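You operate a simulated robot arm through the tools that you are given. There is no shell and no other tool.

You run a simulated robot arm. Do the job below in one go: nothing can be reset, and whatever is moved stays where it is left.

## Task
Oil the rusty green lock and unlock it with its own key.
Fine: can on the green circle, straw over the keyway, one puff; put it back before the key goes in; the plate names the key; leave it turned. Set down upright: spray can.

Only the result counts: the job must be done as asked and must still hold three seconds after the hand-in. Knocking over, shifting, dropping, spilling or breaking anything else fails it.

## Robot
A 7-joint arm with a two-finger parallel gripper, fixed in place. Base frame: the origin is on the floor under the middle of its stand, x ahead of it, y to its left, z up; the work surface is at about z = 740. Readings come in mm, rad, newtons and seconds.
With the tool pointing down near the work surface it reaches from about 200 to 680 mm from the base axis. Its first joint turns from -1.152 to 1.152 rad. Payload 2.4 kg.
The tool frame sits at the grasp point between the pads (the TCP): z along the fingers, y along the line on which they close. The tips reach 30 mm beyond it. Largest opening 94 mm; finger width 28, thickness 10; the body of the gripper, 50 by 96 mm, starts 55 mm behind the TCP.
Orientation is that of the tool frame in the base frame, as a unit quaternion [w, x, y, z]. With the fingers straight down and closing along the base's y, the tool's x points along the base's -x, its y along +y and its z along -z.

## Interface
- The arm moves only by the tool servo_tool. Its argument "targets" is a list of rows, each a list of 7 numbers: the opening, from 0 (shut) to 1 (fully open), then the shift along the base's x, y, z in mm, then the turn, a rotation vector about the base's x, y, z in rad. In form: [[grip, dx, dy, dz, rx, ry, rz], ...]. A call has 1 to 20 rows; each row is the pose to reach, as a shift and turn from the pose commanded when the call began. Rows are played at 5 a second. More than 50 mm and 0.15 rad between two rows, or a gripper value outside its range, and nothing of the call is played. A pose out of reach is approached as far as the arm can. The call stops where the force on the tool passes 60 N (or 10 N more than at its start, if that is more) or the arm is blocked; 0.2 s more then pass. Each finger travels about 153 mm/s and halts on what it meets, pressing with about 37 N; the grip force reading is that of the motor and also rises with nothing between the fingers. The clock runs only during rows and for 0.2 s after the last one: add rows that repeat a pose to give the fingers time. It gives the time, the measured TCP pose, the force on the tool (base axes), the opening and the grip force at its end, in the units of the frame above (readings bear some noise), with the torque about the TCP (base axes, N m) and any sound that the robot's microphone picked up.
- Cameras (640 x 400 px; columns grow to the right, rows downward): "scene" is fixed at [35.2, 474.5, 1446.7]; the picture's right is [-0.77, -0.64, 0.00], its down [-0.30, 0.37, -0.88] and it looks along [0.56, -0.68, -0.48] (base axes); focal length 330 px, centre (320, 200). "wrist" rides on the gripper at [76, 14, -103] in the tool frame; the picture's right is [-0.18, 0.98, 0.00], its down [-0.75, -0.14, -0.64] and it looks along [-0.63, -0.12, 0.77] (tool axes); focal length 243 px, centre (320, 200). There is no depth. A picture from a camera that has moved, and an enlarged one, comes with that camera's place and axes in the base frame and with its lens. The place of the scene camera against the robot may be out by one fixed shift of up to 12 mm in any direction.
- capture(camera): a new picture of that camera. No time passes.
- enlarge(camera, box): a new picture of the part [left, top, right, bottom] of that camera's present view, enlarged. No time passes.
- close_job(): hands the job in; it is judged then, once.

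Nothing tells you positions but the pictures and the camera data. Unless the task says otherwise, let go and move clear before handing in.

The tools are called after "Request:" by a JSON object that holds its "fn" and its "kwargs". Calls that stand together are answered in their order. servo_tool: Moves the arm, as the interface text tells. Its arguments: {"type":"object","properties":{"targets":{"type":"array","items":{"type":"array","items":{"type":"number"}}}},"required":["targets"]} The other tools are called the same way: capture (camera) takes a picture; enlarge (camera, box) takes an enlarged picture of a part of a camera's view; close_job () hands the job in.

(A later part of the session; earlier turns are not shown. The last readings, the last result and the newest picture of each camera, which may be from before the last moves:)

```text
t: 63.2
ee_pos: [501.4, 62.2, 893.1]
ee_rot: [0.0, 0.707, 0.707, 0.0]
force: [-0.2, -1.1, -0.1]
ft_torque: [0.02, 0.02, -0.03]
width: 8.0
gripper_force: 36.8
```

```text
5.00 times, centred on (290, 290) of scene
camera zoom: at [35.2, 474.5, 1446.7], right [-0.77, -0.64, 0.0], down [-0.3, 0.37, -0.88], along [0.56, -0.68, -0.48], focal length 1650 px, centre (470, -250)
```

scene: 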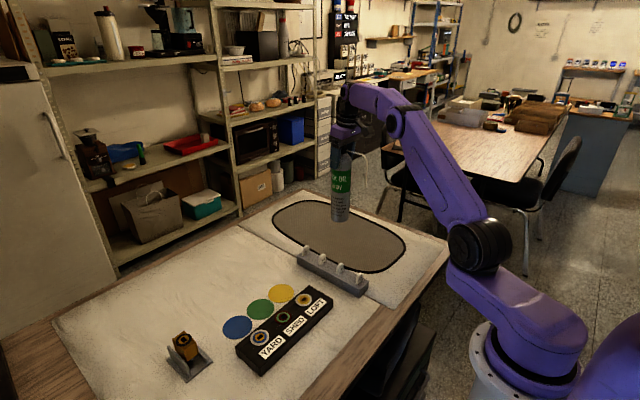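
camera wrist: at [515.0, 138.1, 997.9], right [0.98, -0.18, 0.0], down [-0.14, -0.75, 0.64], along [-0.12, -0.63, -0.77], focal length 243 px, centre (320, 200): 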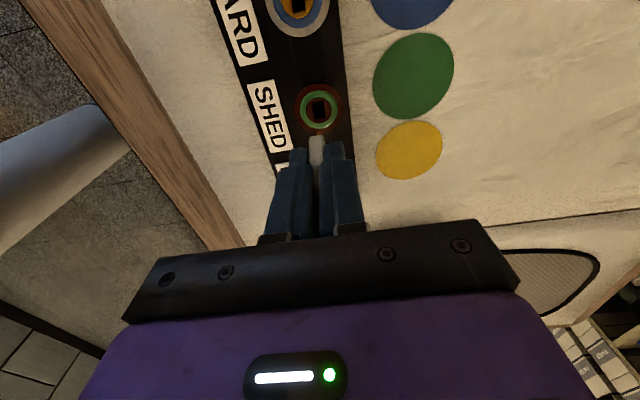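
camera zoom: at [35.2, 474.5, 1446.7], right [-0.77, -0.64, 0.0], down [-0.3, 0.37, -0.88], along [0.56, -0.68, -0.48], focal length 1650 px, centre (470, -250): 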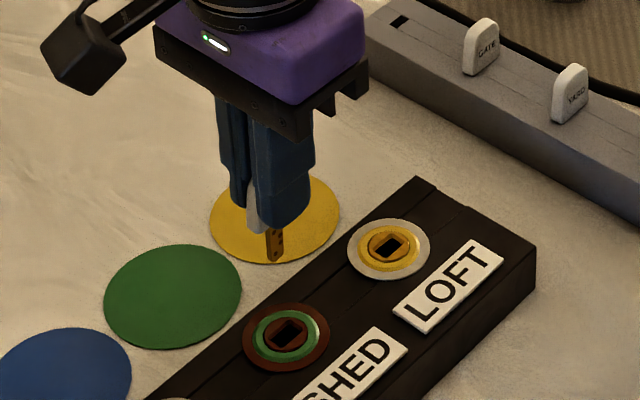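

The keyway appears within a fraction of a millimetre of the reference, so the key is aligned. I'll lower to just above the slot and check again.

Request:
{"fn": "servo_tool", "kwargs": {"targets": [[0, 0, -0.3, -20, 0, 0, 0], [0, 0, -0.3, -38, 0, 0, 0], [0, 0, -0.3, -50, 0, 0, 0], [0, 0, -0.3, -50, 0, 0, 0], [0, 0, -0.3, -50, 0, 0, 0]]}}

Request:
{"fn": "enlarge", "kwargs": {"camera": "wrist", "box": [295, 115, 345, 165]}}

Request:
{"fn": "enlarge", "kwargs": {"camera": "scene", "box": [270, 290, 305, 330]}}

```text
t: 64.4
ee_pos: [500.2, 61.0, 843.2]
ee_rot: [0.001, 0.707, 0.707, -0.001]
force: [-0.6, -0.6, 0.6]
ft_torque: [0.04, -0.01, 0.0]
width: 7.7
gripper_force: 37.4
```

```text
8.00 times, centred on (320, 140) of wrist
camera zoom: at [514.7, 137.7, 946.7], right [0.98, -0.18, 0.0], down [-0.14, -0.75, 0.64], along [-0.12, -0.63, -0.77], focal length 1941 px, centre (320, 680)
```

zoom: 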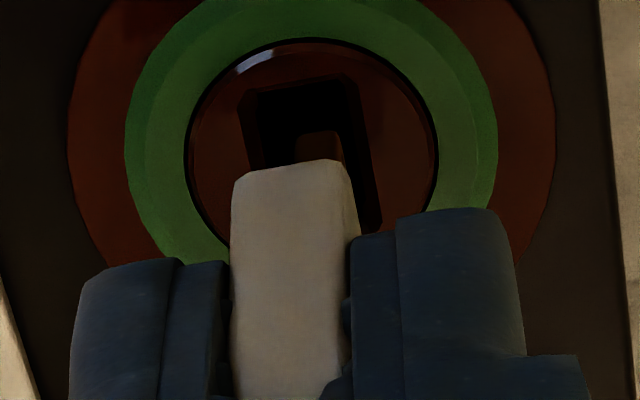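

```text
10.00 times, centred on (288, 310) of scene
camera zoom: at [35.2, 474.5, 1446.7], right [-0.77, -0.64, 0.0], down [-0.3, 0.37, -0.88], along [0.56, -0.68, -0.48], focal length 3301 px, centre (645, -900)
```

zoom: 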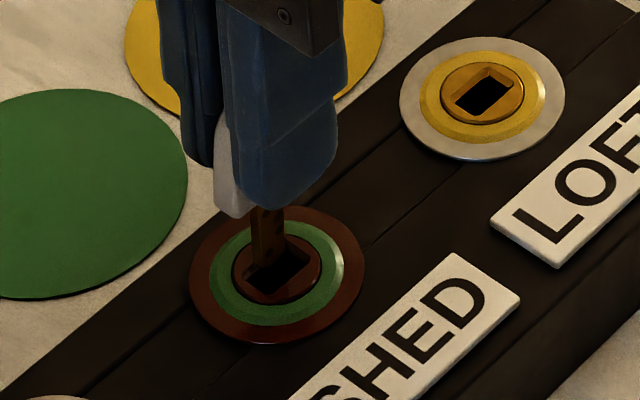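

Request:
{"fn": "enlarge", "kwargs": {"camera": "scene", "box": [281, 306, 297, 322]}}

Request:
{"fn": "enlarge", "kwargs": {"camera": "wrist", "box": [305, 115, 335, 145]}}

```text
16.00 times, centred on (289, 314) of scene
camera zoom: at [35.2, 474.5, 1446.7], right [-0.77, -0.64, 0.0], down [-0.3, 0.37, -0.88], along [0.56, -0.68, -0.48], focal length 5282 px, centre (816, -1624)
```

zoom: 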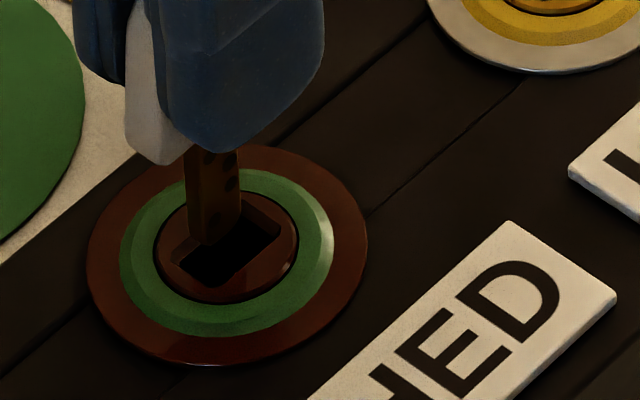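

```text
13.33 times, centred on (320, 130) of wrist
camera zoom: at [514.7, 137.7, 946.7], right [0.98, -0.18, 0.0], down [-0.14, -0.75, 0.64], along [-0.12, -0.63, -0.77], focal length 3235 px, centre (320, 1133)
```

zoom: 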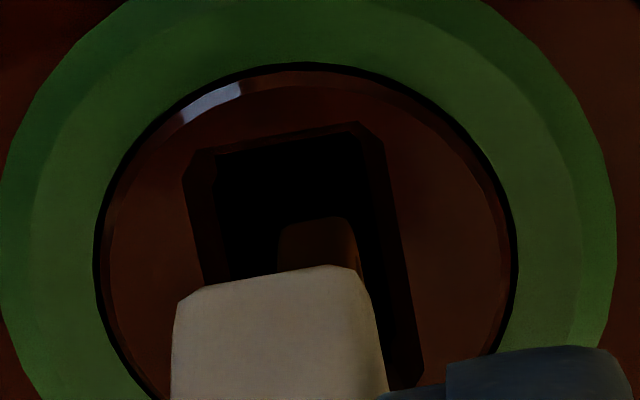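

The close view shows the key self-centred in the fingers when it left the rack, so it's about 1.3 mm too far in +x (and slightly in +y). I'll correct, and look again before entering.

Request:
{"fn": "servo_tool", "kwargs": {"targets": [[0, -0.7, -0.3, 0, 0, 0, 0], [0, -1.35, -0.6, 0, 0, 0, 0], [0, -1.35, -0.6, 0, 0, 0, 0], [0, -1.35, -0.6, 0, 0, 0, 0]]}}

Request:
{"fn": "enlarge", "kwargs": {"camera": "scene", "box": [281, 306, 297, 322]}}

Request:
{"fn": "enlarge", "kwargs": {"camera": "wrist", "box": [305, 115, 335, 145]}}

```text
t: 65.4
ee_pos: [499.0, 60.1, 843.5]
ee_rot: [0.0, 0.708, 0.707, -0.001]
force: [-0.1, 0.5, -0.6]
ft_torque: [-0.02, -0.01, 0.01]
width: 7.8
gripper_force: 37.4
```

```text
16.00 times, centred on (289, 314) of scene
camera zoom: at [35.2, 474.5, 1446.7], right [-0.77, -0.64, 0.0], down [-0.3, 0.37, -0.88], along [0.56, -0.68, -0.48], focal length 5282 px, centre (816, -1624)
```

zoom: 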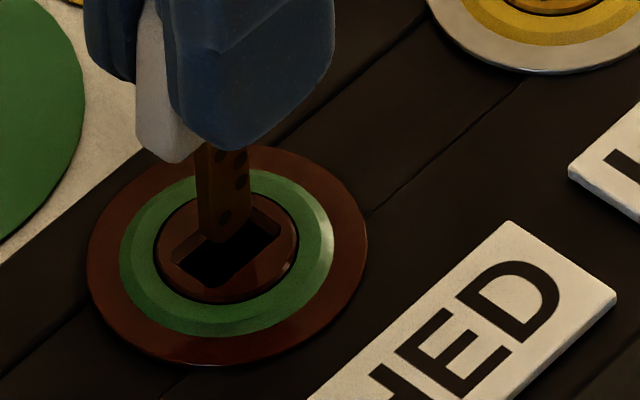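

```text
13.33 times, centred on (320, 130) of wrist
camera zoom: at [513.5, 136.5, 947.0], right [0.98, -0.18, 0.0], down [-0.14, -0.75, 0.64], along [-0.12, -0.63, -0.77], focal length 3235 px, centre (320, 1133)
```

zoom: 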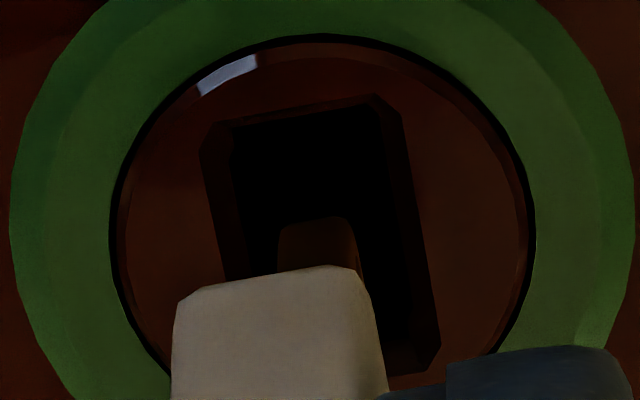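

Blade is now centred over the slot in both views, a few millimetres above it. I'll ease it in with small steps, watching the force.

Request:
{"fn": "servo_tool", "kwargs": {"targets": [[0, 0, 0.2, -2, 0, 0, 0], [0, 0, 0.2, -4, 0, 0, 0], [0, 0, 0.2, -6, 0, 0, 0], [0, 0, 0.2, -6, 0, 0, 0]]}}

Request:
{"fn": "enlarge", "kwargs": {"camera": "scene", "box": [281, 306, 297, 322]}}

Request:
{"fn": "enlarge", "kwargs": {"camera": "wrist", "box": [305, 115, 335, 145]}}

```text
t: 66.4
ee_pos: [499.5, 59.7, 836.5]
ee_rot: [0.001, 0.707, 0.707, 0.0]
force: [0.2, 0.2, -0.4]
ft_torque: [0.01, 0.03, -0.01]
width: 7.9
gripper_force: 36.6
```

```text
16.00 times, centred on (289, 314) of scene
camera zoom: at [35.2, 474.5, 1446.7], right [-0.77, -0.64, 0.0], down [-0.3, 0.37, -0.88], along [0.56, -0.68, -0.48], focal length 5282 px, centre (816, -1624)
```

zoom: 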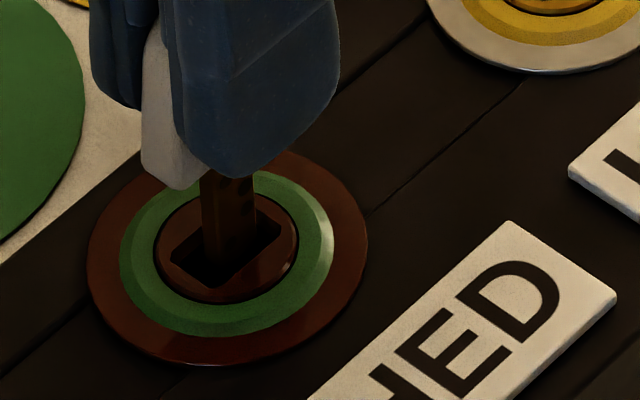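

```text
13.33 times, centred on (320, 130) of wrist
camera zoom: at [512.8, 136.3, 941.4], right [0.98, -0.18, 0.0], down [-0.14, -0.75, 0.64], along [-0.12, -0.63, -0.77], focal length 3235 px, centre (320, 1133)
```

zoom: 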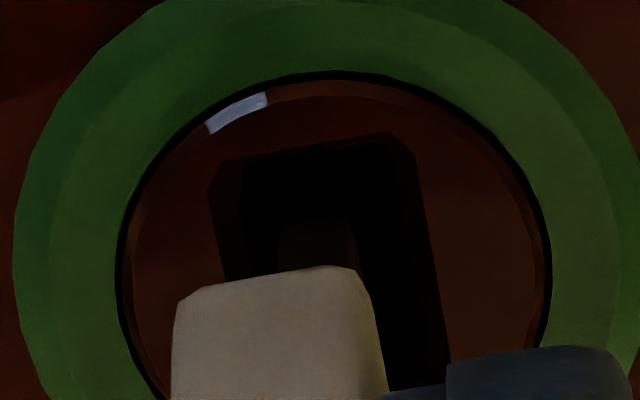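

Request:
{"fn": "servo_tool", "kwargs": {"targets": [[0, 0, 0, -2, 0, 0, 0], [0, 0, 0, -4, 0, 0, 0], [0, 0, 0, -6, 0, 0, 0], [0, 0, 0, -6, 0, 0, 0]]}}

Request:
{"fn": "enlarge", "kwargs": {"camera": "scene", "box": [281, 306, 297, 322]}}

```text
t: 67.4
ee_pos: [499.3, 60.0, 832.8]
ee_rot: [0.001, 0.707, 0.707, -0.001]
force: [0.6, -0.2, 0.2]
ft_torque: [0.01, 0.03, 0.02]
width: 7.8
gripper_force: 36.8
```

```text
16.00 times, centred on (289, 314) of scene
camera zoom: at [35.2, 474.5, 1446.7], right [-0.77, -0.64, 0.0], down [-0.3, 0.37, -0.88], along [0.56, -0.68, -0.48], focal length 5282 px, centre (816, -1624)
```

zoom: 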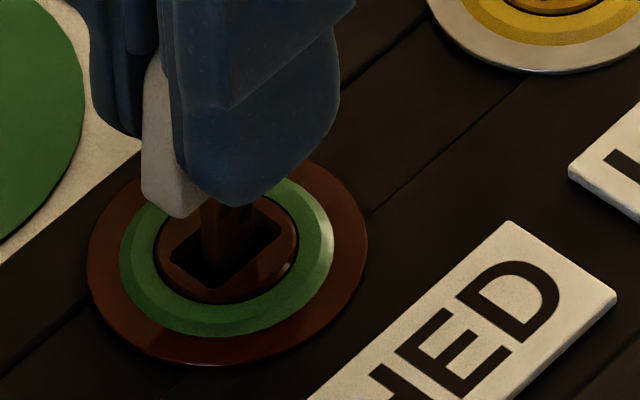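

The blade is inside the slot with no resistance. Continuing down.

Request:
{"fn": "servo_tool", "kwargs": {"targets": [[0, 0, 0, -3, 0, 0, 0], [0, 0, 0, -6, 0, 0, 0], [0, 0, 0, -9, 0, 0, 0], [0, 0, 0, -9, 0, 0, 0]]}}

Request:
{"fn": "enlarge", "kwargs": {"camera": "scene", "box": [281, 306, 297, 322]}}

```text
t: 68.4
ee_pos: [499.6, 60.5, 823.3]
ee_rot: [0.002, 0.707, 0.707, 0.001]
force: [-0.1, 0.7, 0.0]
ft_torque: [-0.01, -0.04, -0.01]
width: 7.8
gripper_force: 37.0
```

```text
16.00 times, centred on (289, 314) of scene
camera zoom: at [35.2, 474.5, 1446.7], right [-0.77, -0.64, 0.0], down [-0.3, 0.37, -0.88], along [0.56, -0.68, -0.48], focal length 5282 px, centre (816, -1624)
```

zoom: 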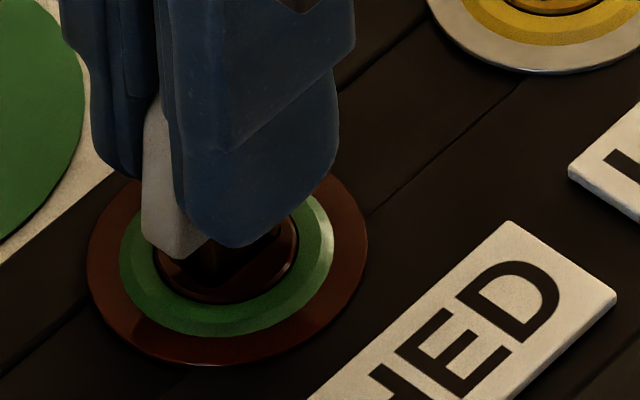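

Request:
{"fn": "servo_tool", "kwargs": {"targets": [[0, 0, 0, -2, 0, 0, 0], [0, 0, 0, -4, 0, 0, 0], [0, 0, 0, -6, 0, 0, 0], [0, 0, 0, -6, 0, 0, 0]]}}

Request:
{"fn": "enlarge", "kwargs": {"camera": "scene", "box": [281, 306, 297, 322]}}

```text
t: 69.4
ee_pos: [499.7, 61.5, 816.5]
ee_rot: [0.002, 0.707, 0.707, 0.0]
force: [0.1, 0.7, 0.2]
ft_torque: [0.02, 0.02, 0.01]
width: 8.0
gripper_force: 36.9
```

```text
16.00 times, centred on (289, 314) of scene
camera zoom: at [35.2, 474.5, 1446.7], right [-0.77, -0.64, 0.0], down [-0.3, 0.37, -0.88], along [0.56, -0.68, -0.48], focal length 5282 px, centre (816, -1624)
```

zoom: 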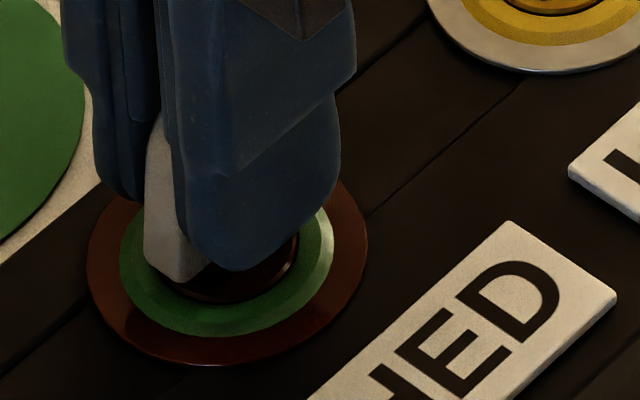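

Request:
{"fn": "servo_tool", "kwargs": {"targets": [[0, 0, 0, -1, 0, 0, 0], [0, 0, 0, -2, 0, 0, 0], [0, 0, 0, -2, 0, 0, 0]]}}

Request:
{"fn": "enlarge", "kwargs": {"camera": "wrist", "box": [295, 115, 345, 165]}}

```text
t: 70.2
ee_pos: [499.3, 60.9, 815.0]
ee_rot: [0.001, 0.708, 0.707, -0.001]
force: [1.3, 1.4, 0.0]
ft_torque: [-0.03, 0.04, 0.03]
width: 7.8
gripper_force: 36.9
```

```text
8.00 times, centred on (320, 140) of wrist
camera zoom: at [513.0, 136.9, 919.0], right [0.98, -0.18, 0.0], down [-0.14, -0.75, 0.64], along [-0.12, -0.63, -0.77], focal length 1941 px, centre (320, 680)
```

zoom: 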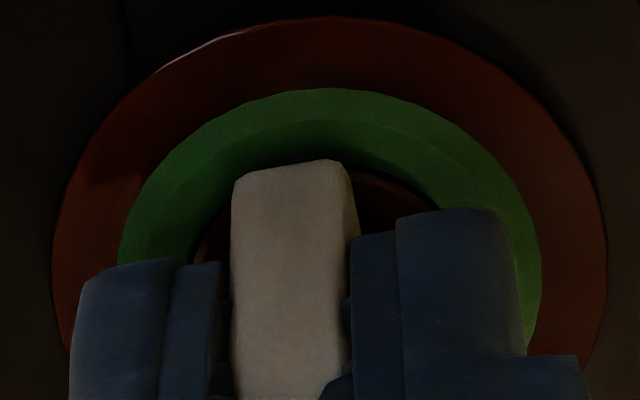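

Request:
{"fn": "servo_tool", "kwargs": {"targets": [[0, 0, 0, -1, 0, 0, 0], [0, 0, 0, -2, 0, 0, 0], [0, 0, 0, -2, 0, 0, 0]]}}

```text
t: 71.0
ee_pos: [498.0, 60.2, 813.2]
ee_rot: [0.001, 0.707, 0.708, -0.001]
force: [0.5, 0.1, -0.6]
ft_torque: [-0.01, 0.05, -0.01]
width: 7.8
gripper_force: 37.1
```

Request:
{"fn": "servo_tool", "kwargs": {"targets": [[0, 0, 0, -1, 0, 0, 0], [0, 0, 0, -2, 0, 0, 0], [0, 0, 0, -2, 0, 0, 0]]}}

Request:
{"fn": "enlarge", "kwargs": {"camera": "scene", "box": [281, 306, 297, 322]}}

```text
t: 71.8
ee_pos: [499.8, 59.9, 812.1]
ee_rot: [0.002, 0.707, 0.707, 0.0]
force: [-5.7, -0.3, 35.2]
ft_torque: [-0.04, 0.18, 0.04]
width: 7.8
gripper_force: 36.7
```

```text
16.00 times, centred on (289, 314) of scene
camera zoom: at [34.4, 474.4, 1446.8], right [-0.77, -0.64, 0.0], down [-0.3, 0.37, -0.88], along [0.56, -0.68, -0.48], focal length 5282 px, centre (816, -1624)
```

zoom: 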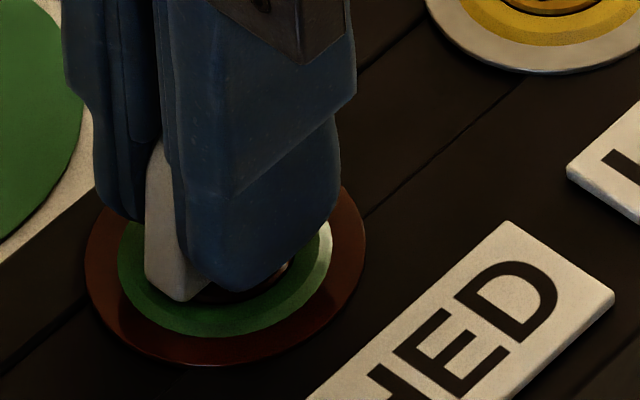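

The key is seated (firm stop at about z=812). I'll ease off the down-force and try a small clockwise turn (seen from above), watching the torque.

Request:
{"fn": "servo_tool", "kwargs": {"targets": [[0, 0, 0, 0.7, 0, 0, 0], [0, 0, 0, 0.7, 0, 0, 0], [0, 0, 0, 0.7, 0, 0, -0.1], [0, 0, 0, 0.7, 0, 0, -0.2], [0, 0, 0, 0.7, 0, 0, -0.3], [0, 0, 0, 0.7, 0, 0, -0.3]]}}

Request:
{"fn": "enlarge", "kwargs": {"camera": "scene", "box": [275, 300, 303, 328]}}

```text
t: 73.2
ee_pos: [499.1, 60.4, 812.4]
ee_rot: [0.002, 0.805, 0.593, 0.0]
force: [4.8, 0.0, 17.8]
ft_torque: [0.0, -0.19, 0.02]
width: 7.9
gripper_force: 36.8
```

```text
14.29 times, centred on (289, 314) of scene
camera zoom: at [35.0, 474.4, 1446.7], right [-0.77, -0.64, 0.0], down [-0.3, 0.37, -0.88], along [0.56, -0.68, -0.48], focal length 4716 px, centre (763, -1429)
```

zoom: 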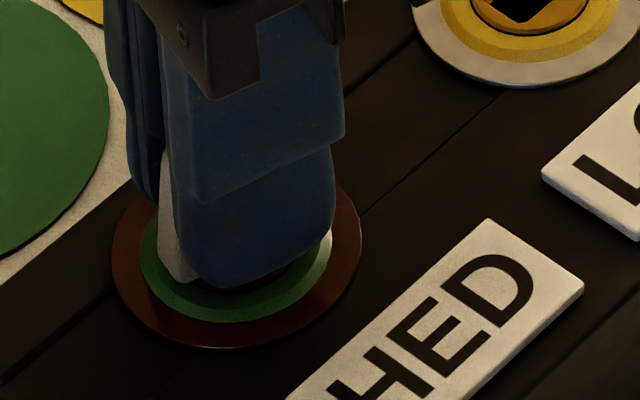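

Request:
{"fn": "servo_tool", "kwargs": {"targets": [[0, 0, 0, 0, 0, 0, -0.1], [0, 0, 0, 0, 0, 0, -0.2], [0, 0, 0, 0, 0, 0, -0.3], [0, 0, 0, 0, 0, 0, -0.4], [0, 0, 0, 0, 0, 0, -0.5], [0, 0, 0, 0, 0, 0, -0.6], [0, 0, 0, 0, 0, 0, -0.6]]}}

Request:
{"fn": "enlarge", "kwargs": {"camera": "scene", "box": [275, 300, 303, 328]}}

Request:
{"fn": "enlarge", "kwargs": {"camera": "wrist", "box": [285, 105, 355, 165]}}

```text
t: 74.8
ee_pos: [500.2, 59.8, 810.7]
ee_rot: [0.001, 0.945, 0.328, -0.001]
force: [12.8, -4.4, -2.3]
ft_torque: [0.15, 0.1, 0.37]
width: 8.1
gripper_force: 37.1
```

```text
14.29 times, centred on (289, 314) of scene
camera zoom: at [35.5, 474.4, 1446.7], right [-0.77, -0.64, 0.0], down [-0.3, 0.37, -0.88], along [0.56, -0.68, -0.48], focal length 4716 px, centre (763, -1429)
```

zoom: 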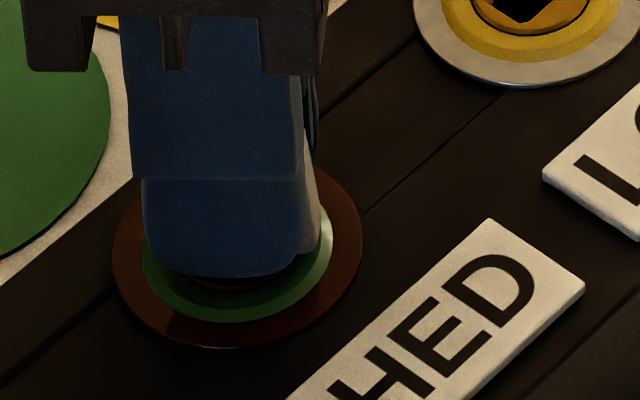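

```text
6.67 times, centred on (320, 135) of wrist
camera zoom: at [568.0, 96.0, 916.0], right [0.46, -0.89, 0.0], down [-0.68, -0.35, 0.64], along [-0.57, -0.3, -0.77], focal length 1618 px, centre (320, 633)
```

zoom: 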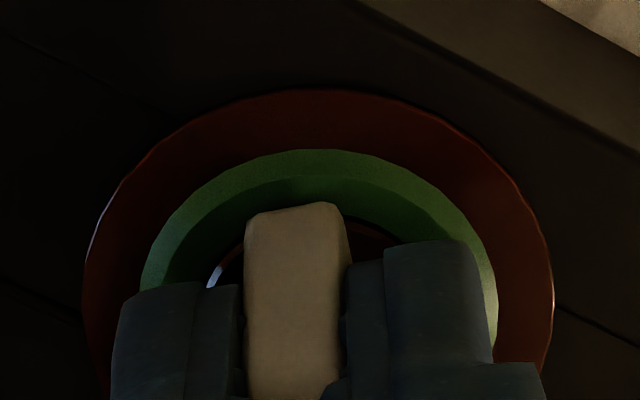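

Request:
{"fn": "servo_tool", "kwargs": {"targets": [[0, 0, 0, 0, 0, 0, -0.08], [0, 0, 0, 0, 0, 0, -0.16], [0, 0, 0, 0, 0, 0, -0.24], [0, 0, 0, 0, 0, 0, -0.24]]}}

Request:
{"fn": "enlarge", "kwargs": {"camera": "wrist", "box": [285, 105, 355, 165]}}

Request:
{"fn": "enlarge", "kwargs": {"camera": "scene", "box": [275, 300, 303, 328]}}

```text
t: 75.8
ee_pos: [500.3, 59.2, 812.3]
ee_rot: [0.0, 0.977, 0.211, -0.001]
force: [16.3, -10.8, -5.4]
ft_torque: [0.04, 0.7, 0.58]
width: 8.1
gripper_force: 37.1
```

```text
6.67 times, centred on (320, 135) of wrist
camera zoom: at [574.2, 78.0, 916.4], right [0.24, -0.97, 0.0], down [-0.74, -0.18, 0.64], along [-0.62, -0.16, -0.77], focal length 1618 px, centre (320, 633)
```

zoom: 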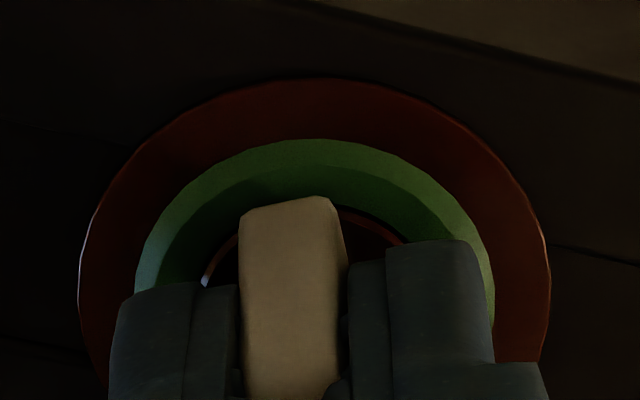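

```text
14.29 times, centred on (289, 314) of scene
camera zoom: at [35.7, 474.2, 1446.8], right [-0.77, -0.64, 0.0], down [-0.3, 0.37, -0.88], along [0.56, -0.68, -0.48], focal length 4716 px, centre (763, -1429)
```

zoom: 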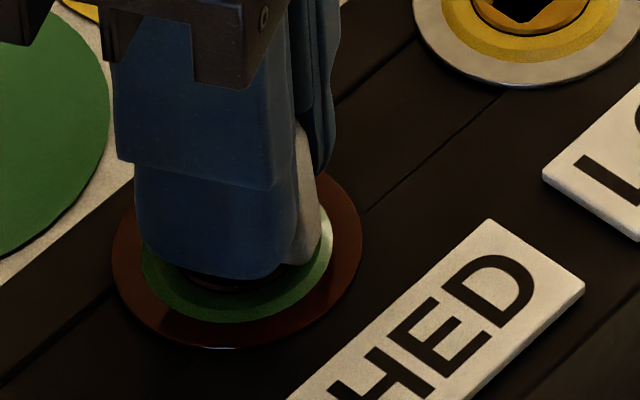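

Torque is building with a sideways load because the key centre is slightly off the tool axis. I'll relieve the lateral force with a small shift and check the remaining torque.

Request:
{"fn": "servo_tool", "kwargs": {"targets": [[0, 0.4, -0.25, 0, 0, 0, 0], [0, 0.8, -0.5, 0, 0, 0, 0], [0, 0.8, -0.5, 0, 0, 0, 0]]}}

```text
t: 76.6
ee_pos: [499.5, 58.3, 813.0]
ee_rot: [0.0, 0.977, 0.213, -0.001]
force: [9.5, -10.8, 4.2]
ft_torque: [0.04, 1.0, 0.59]
width: 8.1
gripper_force: 37.4
```

Request:
{"fn": "servo_tool", "kwargs": {"targets": [[0, 0, 0, 0, 0, 0, -0.08], [0, 0, 0, 0, 0, 0, -0.16], [0, 0, 0, 0, 0, 0, -0.22], [0, 0, 0, 0, 0, 0, -0.22]]}}

Request:
{"fn": "enlarge", "kwargs": {"camera": "scene", "box": [275, 300, 303, 328]}}

Request:
{"fn": "enlarge", "kwargs": {"camera": "wrist", "box": [285, 105, 355, 165]}}

```text
t: 77.6
ee_pos: [500.6, 61.1, 812.0]
ee_rot: [0.001, 0.994, 0.105, 0.0]
force: [7.3, -3.6, 1.5]
ft_torque: [0.4, 1.62, 0.28]
width: 8.7
gripper_force: 36.8
```

```text
14.29 times, centred on (289, 314) of scene
camera zoom: at [35.3, 474.4, 1446.8], right [-0.77, -0.64, 0.0], down [-0.3, 0.37, -0.88], along [0.56, -0.68, -0.48], focal length 4716 px, centre (763, -1429)
```

zoom: 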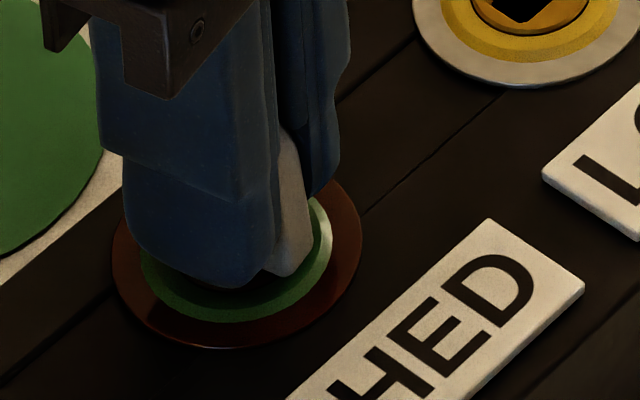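

```text
6.67 times, centred on (320, 135) of wrist
camera zoom: at [576.7, 61.9, 915.4], right [0.02, -1.0, 0.0], down [-0.77, -0.02, 0.64], along [-0.64, -0.02, -0.77], focal length 1618 px, centre (320, 633)
```

zoom: 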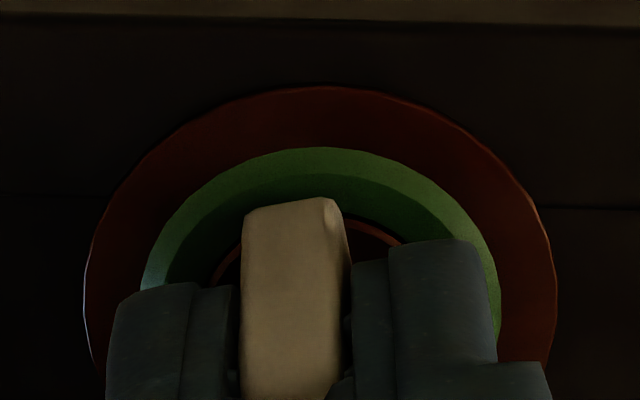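

The torque peaked near 65° and fell off, which looks like the core isn't following in this direction. I'll turn back to the start while watching the torque sign.

Request:
{"fn": "servo_tool", "kwargs": {"targets": [[0, 0, 0, 0, 0, 0, 0.1], [0, -0.2, 0.1, 0, 0, 0, 0.2], [0, -0.3, 0.2, 0, 0, 0, 0.3], [0, -0.4, 0.3, 0, 0, 0, 0.4], [0, -0.5, 0.4, 0, 0, 0, 0.5], [0, -0.6, 0.4, 0, 0, 0, 0.6], [0, -0.6, 0.4, 0, 0, 0, 0.6]]}}

Request:
{"fn": "enlarge", "kwargs": {"camera": "wrist", "box": [285, 105, 355, 165]}}

```text
t: 79.2
ee_pos: [499.7, 58.6, 811.8]
ee_rot: [0.0, 0.919, 0.394, -0.001]
force: [6.4, -2.1, -7.3]
ft_torque: [-0.06, -0.17, 0.05]
width: 7.6
gripper_force: 37.1
```

```text
6.67 times, centred on (320, 135) of wrist
camera zoom: at [561.9, 105.3, 916.2], right [0.59, -0.81, 0.0], down [-0.62, -0.45, 0.64], along [-0.52, -0.38, -0.77], focal length 1618 px, centre (320, 633)
```

zoom: 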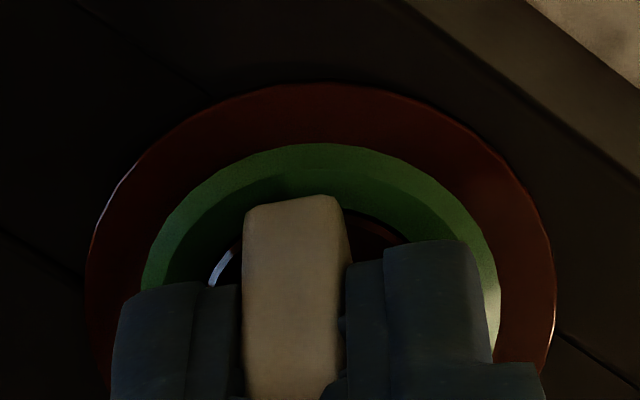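

Request:
{"fn": "servo_tool", "kwargs": {"targets": [[0, 0, 0, 0, 0, 0, 0.1], [0, 0, 0, 0, 0, 0, 0.2], [0, -0.1, 0.05, 0, 0, 0, 0.3], [0, -0.1, 0.1, 0, 0, 0, 0.4], [0, -0.2, 0.1, 0, 0, 0, 0.5], [0, -0.2, 0.1, 0, 0, 0, 0.6], [0, -0.2, 0.1, 0, 0, 0, 0.7], [0, -0.2, 0.1, 0, 0, 0, 0.76], [0, -0.2, 0.1, 0, 0, 0, 0.76]]}}

Request:
{"fn": "enlarge", "kwargs": {"camera": "wrist", "box": [285, 105, 355, 165]}}

Request:
{"fn": "enlarge", "kwargs": {"camera": "scene", "box": [275, 300, 303, 328]}}

```text
t: 81.2
ee_pos: [498.8, 58.9, 812.7]
ee_rot: [0.001, 0.707, 0.707, 0.0]
force: [7.3, -4.9, -3.7]
ft_torque: [-0.22, -0.27, 0.01]
width: 8.1
gripper_force: 36.9
```

```text
6.67 times, centred on (320, 135) of wrist
camera zoom: at [513.1, 136.3, 915.9], right [0.98, -0.18, 0.0], down [-0.14, -0.75, 0.64], along [-0.12, -0.63, -0.77], focal length 1618 px, centre (320, 633)
```

zoom: 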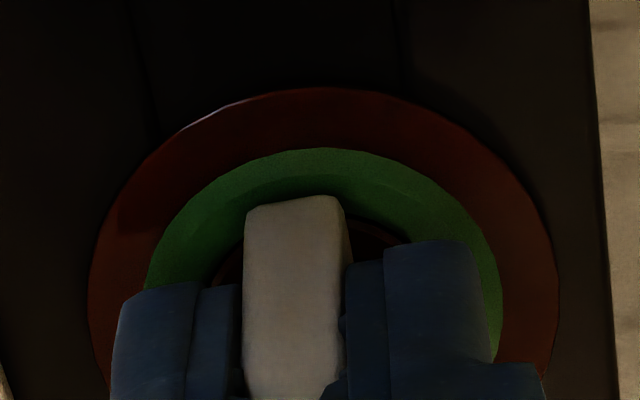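

```text
14.29 times, centred on (289, 314) of scene
camera zoom: at [35.4, 474.4, 1446.7], right [-0.77, -0.64, 0.0], down [-0.3, 0.37, -0.88], along [0.56, -0.68, -0.48], focal length 4716 px, centre (763, -1429)
```

zoom: 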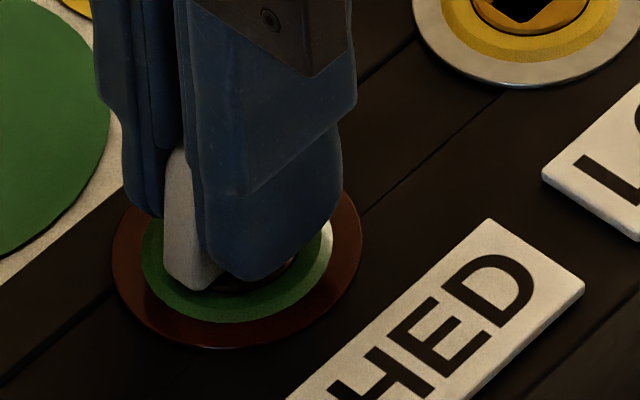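

Back at zero turn with no residual torque. Now I'll try counter-clockwise, easing the small lateral load.

Request:
{"fn": "servo_tool", "kwargs": {"targets": [[0, 0.5, -0.4, 0, 0, 0, 0], [0, 0.5, -0.4, 0, 0, 0, 0.1], [0, 0.5, -0.4, 0, 0, 0, 0.2], [0, 0.5, -0.4, 0, 0, 0, 0.3], [0, 0.5, -0.4, 0, 0, 0, 0.4], [0, 0.5, -0.4, 0, 0, 0, 0.5], [0, 0.5, -0.4, 0, 0, 0, 0.5]]}}

```text
t: 82.8
ee_pos: [499.2, 60.7, 813.8]
ee_rot: [0.001, 0.51, 0.86, 0.0]
force: [6.6, 0.7, -3.4]
ft_torque: [0.01, 0.1, -0.31]
width: 7.9
gripper_force: 37.7
```

Request:
{"fn": "servo_tool", "kwargs": {"targets": [[0, 0, 0, 0, 0, 0, 0.1], [0, 0, 0, 0, 0, 0, 0.2], [0, 0, 0, 0, 0, 0, 0.3], [0, 0, 0, 0, 0, 0, 0.3]]}}

Request:
{"fn": "enlarge", "kwargs": {"camera": "wrist", "box": [285, 105, 355, 165]}}

Request:
{"fn": "enlarge", "kwargs": {"camera": "scene", "box": [275, 300, 303, 328]}}

```text
t: 83.8
ee_pos: [498.7, 59.5, 812.8]
ee_rot: [0.001, 0.375, 0.927, 0.002]
force: [7.2, 8.8, -1.4]
ft_torque: [0.66, 1.17, -0.53]
width: 9.0
gripper_force: 37.2
```

```text
6.67 times, centred on (320, 135) of wrist
camera zoom: at [454.1, 123.6, 916.3], right [0.82, 0.58, 0.0], down [0.44, -0.62, 0.64], along [0.37, -0.52, -0.77], focal length 1618 px, centre (320, 633)
```

zoom: 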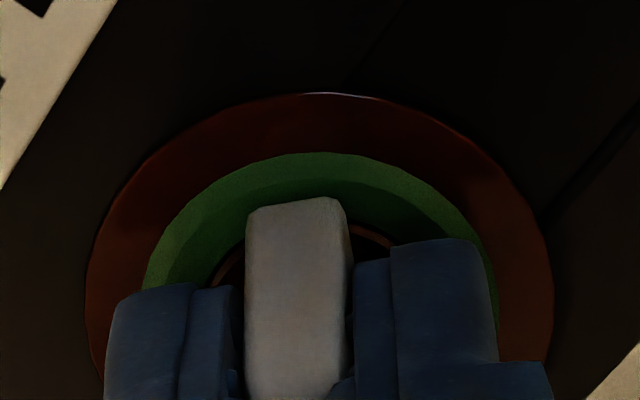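

```text
14.29 times, centred on (289, 314) of scene
camera zoom: at [35.4, 474.6, 1446.7], right [-0.77, -0.64, 0.0], down [-0.3, 0.37, -0.88], along [0.56, -0.68, -0.48], focal length 4716 px, centre (763, -1429)
```

zoom: 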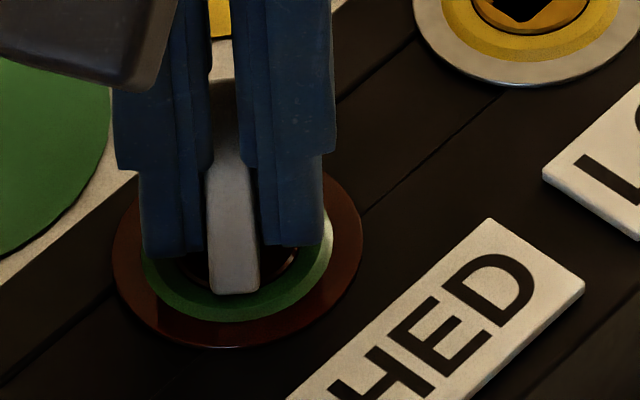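

Counter-clockwise jams earlier. I need to see what the core itself is doing, so I'll back off to a torque-free angle, release the key in the keyway, and look from above.

Request:
{"fn": "servo_tool", "kwargs": {"targets": [[0, 0, 0, 0, 0, 0, -0.1], [0, 0, 0, 0, 0, 0, -0.2], [0, 0, 0, 0, 0, 0, -0.3], [0, 0, 0, 0, 0, 0, -0.4], [0, 0, 0, 0, 0, 0, -0.5], [0, 0, 0, 0, 0, 0, -0.6], [0, 0, 0, 0, 0, 0, -0.6]]}}

```text
t: 85.4
ee_pos: [499.2, 59.6, 813.2]
ee_rot: [0.0, 0.635, 0.773, -0.001]
force: [2.8, -0.4, -1.3]
ft_torque: [-0.03, -0.16, -0.02]
width: 7.7
gripper_force: 37.1
```

Request:
{"fn": "servo_tool", "kwargs": {"targets": [[0.1, 0, 0, 0, 0, 0, 0], [0.2, 0, 0, 0, 0, 0, 0], [0.35, 0, 0, 0, 0, 0, 0], [0.45, 0, 0, 0, 0, 0, 0], [0.45, 0, 0, 10, 0, 0, 0], [0.45, 0, 0, 30, 0, 0, 0], [0.45, 0, 0, 60, 0, 0, 0], [0.7, 0, 30, 80, 0, 0, 0], [1, 0, 60, 100, 0, 0, 0], [1, 0, 60, 100, 0, 0, 0]]}}

Request:
{"fn": "capture", "kwargs": {"camera": "wrist"}}

Request:
{"fn": "enlarge", "kwargs": {"camera": "scene", "box": [273, 295, 305, 327]}}

```text
t: 87.6
ee_pos: [500.9, 121.8, 911.3]
ee_rot: [0.001, 0.633, 0.774, -0.001]
force: [-0.3, 1.1, -0.1]
ft_torque: [0.04, 0.02, -0.01]
width: 93.8
gripper_force: 0.0
```

```text
taken
camera wrist: at [498.5, 198.4, 1015.5], right [1.0, 0.01, 0.0], down [0.01, -0.77, 0.64], along [0.01, -0.64, -0.77], focal length 243 px, centre (320, 200)
```

wrist: 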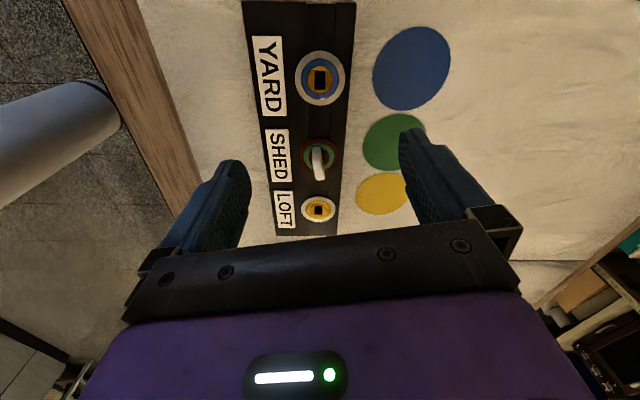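

```text
12.50 times, centred on (289, 311) of scene
camera zoom: at [35.2, 474.5, 1446.7], right [-0.77, -0.64, 0.0], down [-0.3, 0.37, -0.88], along [0.56, -0.68, -0.48], focal length 4126 px, centre (708, -1188)
```

zoom: 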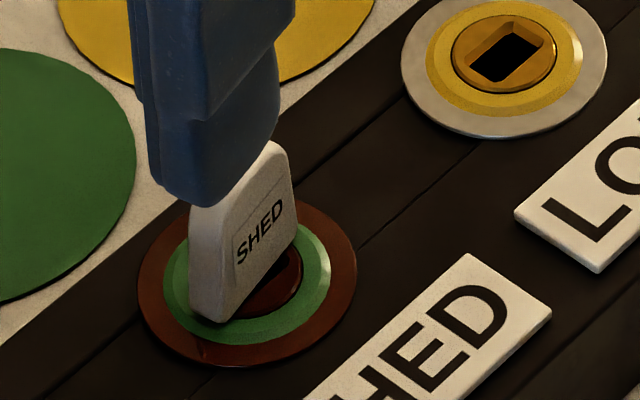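

Request:
{"fn": "enlarge", "kwargs": {"camera": "wrist", "box": [295, 135, 343, 185]}}

Request:
{"fn": "enlarge", "kwargs": {"camera": "wrist", "box": [295, 60, 345, 110]}}

```text
8.00 times, centred on (319, 160) of wrist
camera zoom: at [498.5, 198.4, 1015.5], right [1.0, 0.01, 0.0], down [0.01, -0.77, 0.64], along [0.01, -0.64, -0.77], focal length 1941 px, centre (328, 520)
```

zoom: 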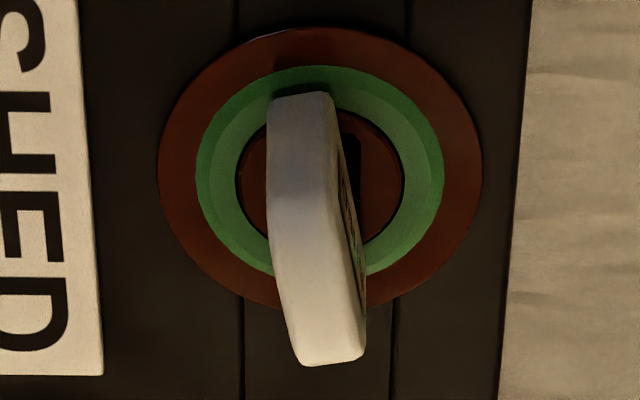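

```text
8.00 times, centred on (320, 85) of wrist
camera zoom: at [498.5, 198.4, 1015.5], right [1.0, 0.01, 0.0], down [0.01, -0.77, 0.64], along [0.01, -0.64, -0.77], focal length 1941 px, centre (320, 1120)
```

zoom: 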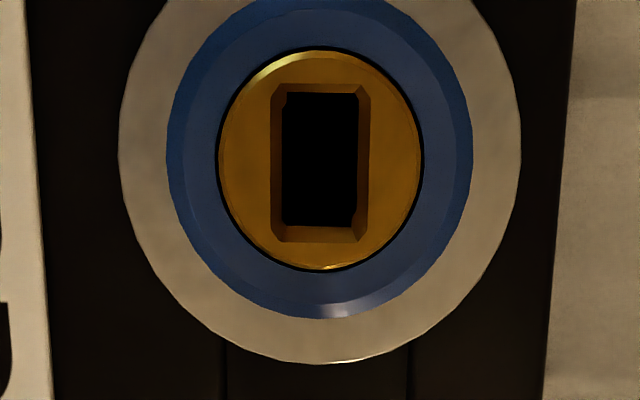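

The key stands in the keyway turned ~0.2 rad while the slot itself still lies along y, so the core is where it was. I'll re-grip and turn clockwise further with the key pressed home, then look again at the core.

Request:
{"fn": "servo_tool", "kwargs": {"targets": [[0.7, 0, -30, -20, 0, 0, 0], [0.45, 0, -60, -40, 0, 0, 0], [0.45, 0, -60, -40, 0, 0, 0], [0.45, 0, -60, -70, 0, 0, 0], [0.45, 0, -60, -90, 0, 0, 0], [0.45, 0, -60, -100, 0, 0, 0], [0.45, 0, -60, -100, 0, 0, 0], [0.3, 0, -60, -100, 0, 0, 0], [0.15, 0, -60, -100, 0, 0, 0], [0.05, 0, -60, -100, 0, 0, 0], [0, 0, -60, -100, 0, 0, 0], [0, 0, -60, -100, 0, 0, 0]]}}

Request:
{"fn": "enlarge", "kwargs": {"camera": "wrist", "box": [285, 105, 355, 165]}}

```text
t: 90.2
ee_pos: [500.0, 61.2, 813.3]
ee_rot: [0.001, 0.633, 0.774, 0.0]
force: [2.4, 0.3, -0.1]
ft_torque: [-0.02, -0.1, 0.01]
width: 8.0
gripper_force: 36.8
```

```text
6.67 times, centred on (320, 135) of wrist
camera zoom: at [497.6, 138.4, 916.9], right [1.0, 0.01, 0.0], down [0.01, -0.77, 0.64], along [0.01, -0.64, -0.77], focal length 1618 px, centre (320, 633)
```

zoom: 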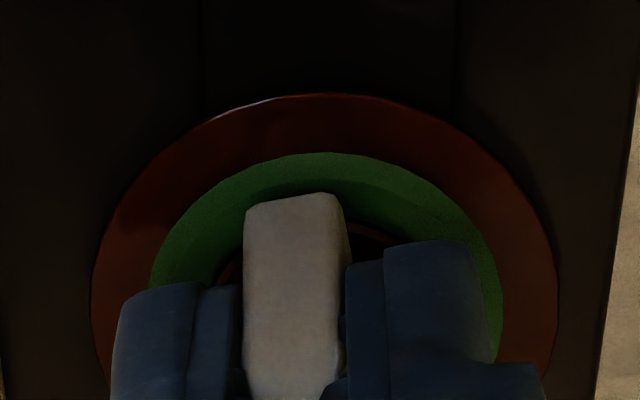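

Request:
{"fn": "servo_tool", "kwargs": {"targets": [[0, 0, 0.5, -0.5, 0, 0, 0], [0, 0, 0.5, -1, 0, 0, 0], [0, 0, 0.5, -1, 0, 0, 0]]}}

```text
t: 91.0
ee_pos: [500.3, 59.9, 812.0]
ee_rot: [0.002, 0.633, 0.774, 0.001]
force: [-5.2, -2.0, 36.8]
ft_torque: [-0.07, 0.14, 0.04]
width: 7.6
gripper_force: 37.0
```

Request:
{"fn": "servo_tool", "kwargs": {"targets": [[0, 0, 0, 0.7, 0, 0, 0], [0, 0, 0, 0.7, 0, 0, -0.12], [0, 0, 0, 0.7, 0, 0, -0.24], [0, 0, 0, 0.7, 0, 0, -0.36], [0, 0, 0, 0.7, 0, 0, -0.48], [0, 0, 0, 0.7, 0, 0, -0.6], [0, 0, 0, 0.7, 0, 0, -0.72], [0, 0, 0, 0.7, 0, 0, -0.72]]}}

```text
t: 92.8
ee_pos: [499.8, 60.0, 811.6]
ee_rot: [0.001, 0.866, 0.5, -0.001]
force: [4.0, 6.9, 15.2]
ft_torque: [0.25, -0.12, 0.03]
width: 7.8
gripper_force: 36.6
```

Request:
{"fn": "servo_tool", "kwargs": {"targets": [[0, 0, 0, 0, 0, 0, -0.12], [0, 0, 0, 0, 0, 0, -0.24], [0, 0, 0, 0, 0, 0, -0.24]]}}

Request:
{"fn": "servo_tool", "kwargs": {"targets": [[0, 0, 0, 0, 0, 0, -0.12], [0, 0, 0, 0, 0, 0, -0.24], [0, 0, 0, 0, 0, 0, -0.24]]}}

```text
t: 93.6
ee_pos: [499.5, 59.4, 813.0]
ee_rot: [0.001, 0.919, 0.393, -0.001]
force: [6.5, 4.0, 9.9]
ft_torque: [0.18, -0.25, -0.01]
width: 8.0
gripper_force: 36.9
```

```text
t: 94.4
ee_pos: [501.2, 60.6, 812.3]
ee_rot: [0.001, 0.96, 0.281, 0.0]
force: [6.9, 1.8, 11.8]
ft_torque: [0.07, -0.27, 0.0]
width: 8.0
gripper_force: 36.8
```

No resistance so far at 57°. Continuing clockwise.

Request:
{"fn": "servo_tool", "kwargs": {"targets": [[0, 0, 0, 0, 0, 0, -0.12], [0, 0, 0, 0, 0, 0, -0.24], [0, 0, 0, 0, 0, 0, -0.24]]}}

Request:
{"fn": "servo_tool", "kwargs": {"targets": [[0, 0, 0, 0, 0, 0, -0.12], [0, 0, 0, 0, 0, 0, -0.24], [0, 0, 0, 0, 0, 0, -0.24]]}}

Request:
{"fn": "enlarge", "kwargs": {"camera": "wrist", "box": [285, 105, 355, 165]}}

Request:
{"fn": "enlarge", "kwargs": {"camera": "scene", "box": [273, 295, 305, 327]}}

```text
t: 95.2
ee_pos: [499.1, 60.0, 811.9]
ee_rot: [0.0, 0.987, 0.163, 0.0]
force: [5.8, -1.9, 13.7]
ft_torque: [-0.06, -0.22, 0.03]
width: 7.9
gripper_force: 36.9
```

```text
t: 96.0
ee_pos: [498.4, 59.8, 811.1]
ee_rot: [0.0, 0.999, 0.045, 0.0]
force: [6.6, -3.6, 3.8]
ft_torque: [-0.16, -0.32, -0.02]
width: 7.8
gripper_force: 36.7
```

```text
6.67 times, centred on (320, 135) of wrist
camera zoom: at [576.4, 53.2, 915.7], right [-0.1, -1.0, 0.0], down [-0.76, 0.07, 0.64], along [-0.64, 0.06, -0.77], focal length 1618 px, centre (320, 633)
```

zoom: 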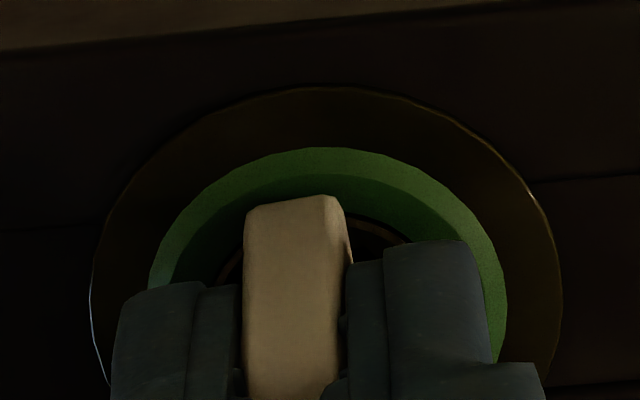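

```text
12.50 times, centred on (289, 311) of scene
camera zoom: at [35.3, 474.4, 1446.7], right [-0.77, -0.64, 0.0], down [-0.3, 0.37, -0.88], along [0.56, -0.68, -0.48], focal length 4126 px, centre (708, -1188)
```

zoom: 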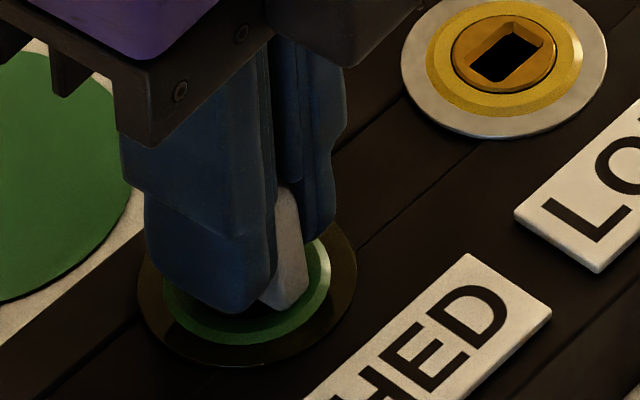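

The lock's ring has changed from rust-brown to a dark clean finish (the oil has soaked in), and the key now turns without resistance. I'll release and look at the core's actual angle.

Request:
{"fn": "servo_tool", "kwargs": {"targets": [[0, 0, 0, 0, 0, 0, -0.09], [0, 0, 0, 0, 0, 0, -0.09], [0.1, 0, 0, 0, 0, 0, -0.09], [0.2, 0, 0, 0, 0, 0, -0.09], [0.35, 0, 0, 0, 0, 0, -0.09], [0.35, 0, 0, 10, 0, 0, -0.09], [0.35, 0, 0, 30, 0, 0, -0.09], [0.35, 0, 0, 60, 0, 0, -0.09], [0.6, 30, 0, 80, 0, 0, -0.09], [1, 60, 0, 100, 0, 0, -0.09], [1, 60, 0, 100, 0, 0, -0.09]]}}

Request:
{"fn": "capture", "kwargs": {"camera": "wrist"}}

Request:
{"fn": "enlarge", "kwargs": {"camera": "scene", "box": [273, 295, 305, 327]}}

Request:
{"fn": "enlarge", "kwargs": {"camera": "wrist", "box": [295, 135, 343, 185]}}

```text
t: 96.4
ee_pos: [503.0, 61.8, 812.0]
ee_rot: [0.003, 1.0, 0.022, -0.016]
force: [-8.3, -9.0, 12.6]
ft_torque: [-0.35, 0.24, -0.06]
width: 7.8
gripper_force: 36.4
stopped in row 2: the force on the tool passed its limit at 79 N (the readings are from after the stop); the commanded pose is now the measured one
```

```text
taken
camera wrist: at [582.7, 51.7, 912.8], right [-0.14, -0.99, 0.01], down [-0.74, 0.11, 0.67], along [-0.66, 0.09, -0.75], focal length 243 px, centre (320, 200)
```

wrist: 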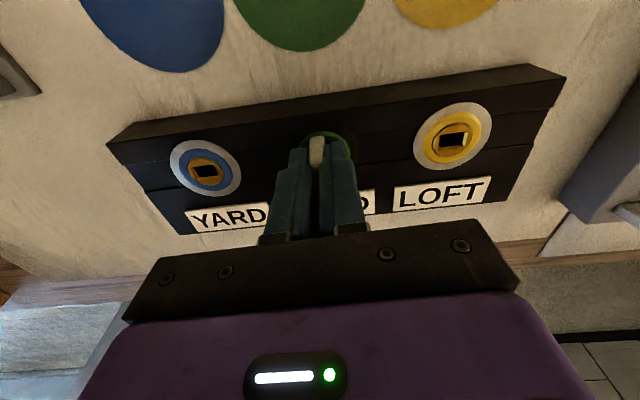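

```text
12.50 times, centred on (289, 311) of scene
camera zoom: at [34.8, 474.2, 1446.8], right [-0.77, -0.64, 0.0], down [-0.3, 0.37, -0.88], along [0.56, -0.68, -0.48], focal length 4126 px, centre (708, -1188)
```

zoom: 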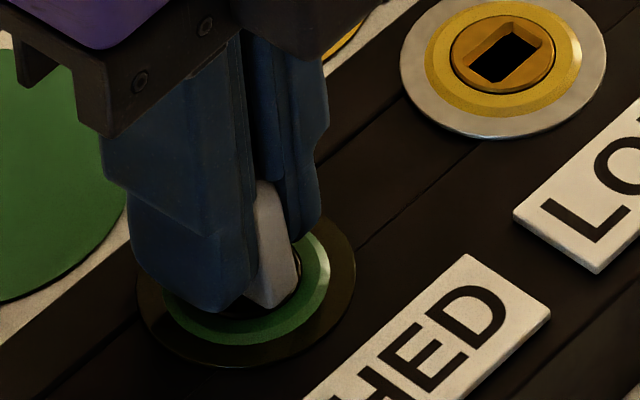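

```text
8.00 times, centred on (319, 160) of wrist
camera zoom: at [582.7, 51.7, 912.8], right [-0.14, -0.99, 0.01], down [-0.74, 0.11, 0.67], along [-0.66, 0.09, -0.75], focal length 1941 px, centre (328, 520)
```

zoom: 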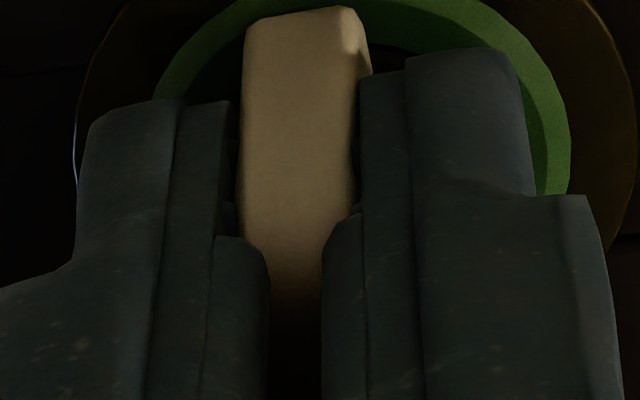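

The wrist hit its limit near −180° and the arm jerked a little (stopped itself); the key is still in the slot. I'll open the fingers now, then straighten and lift clear.

Request:
{"fn": "servo_tool", "kwargs": {"targets": [[0.05, 0, 0, 0, 0, 0, 0], [0.12, 0, 0, 0, 0, 0, 0], [0.25, 0, 0, 0, 0, 0, 0], [0.4, 0, 0, 0, 0, 0, 0], [0.4, 0, 0, 0, 0, 0, 0]]}}

Request:
{"fn": "enlarge", "kwargs": {"camera": "scene", "box": [273, 295, 305, 327]}}

Request:
{"fn": "enlarge", "kwargs": {"camera": "wrist", "box": [280, 110, 360, 180]}}

```text
t: 97.6
ee_pos: [504.8, 64.3, 809.1]
ee_rot: [0.003, 1.0, 0.023, -0.015]
force: [-0.8, 0.4, 0.2]
ft_torque: [-0.01, -0.01, -0.03]
width: 37.5
gripper_force: 0.1
```

```text
12.50 times, centred on (289, 311) of scene
camera zoom: at [35.2, 474.5, 1446.7], right [-0.77, -0.64, 0.0], down [-0.3, 0.37, -0.88], along [0.56, -0.68, -0.48], focal length 4126 px, centre (708, -1188)
```

zoom: 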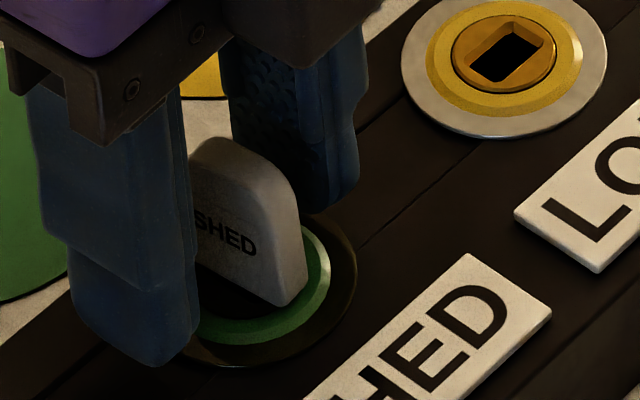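

```text
5.71 times, centred on (320, 145) of wrist
camera zoom: at [583.3, 53.9, 912.1], right [-0.14, -0.99, 0.01], down [-0.74, 0.11, 0.66], along [-0.66, 0.08, -0.75], focal length 1386 px, centre (320, 514)
```

zoom: 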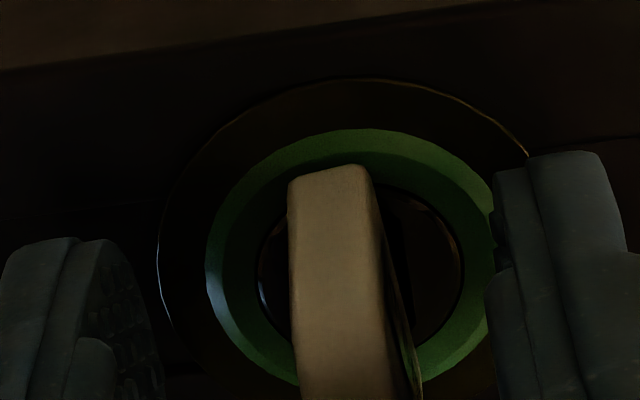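

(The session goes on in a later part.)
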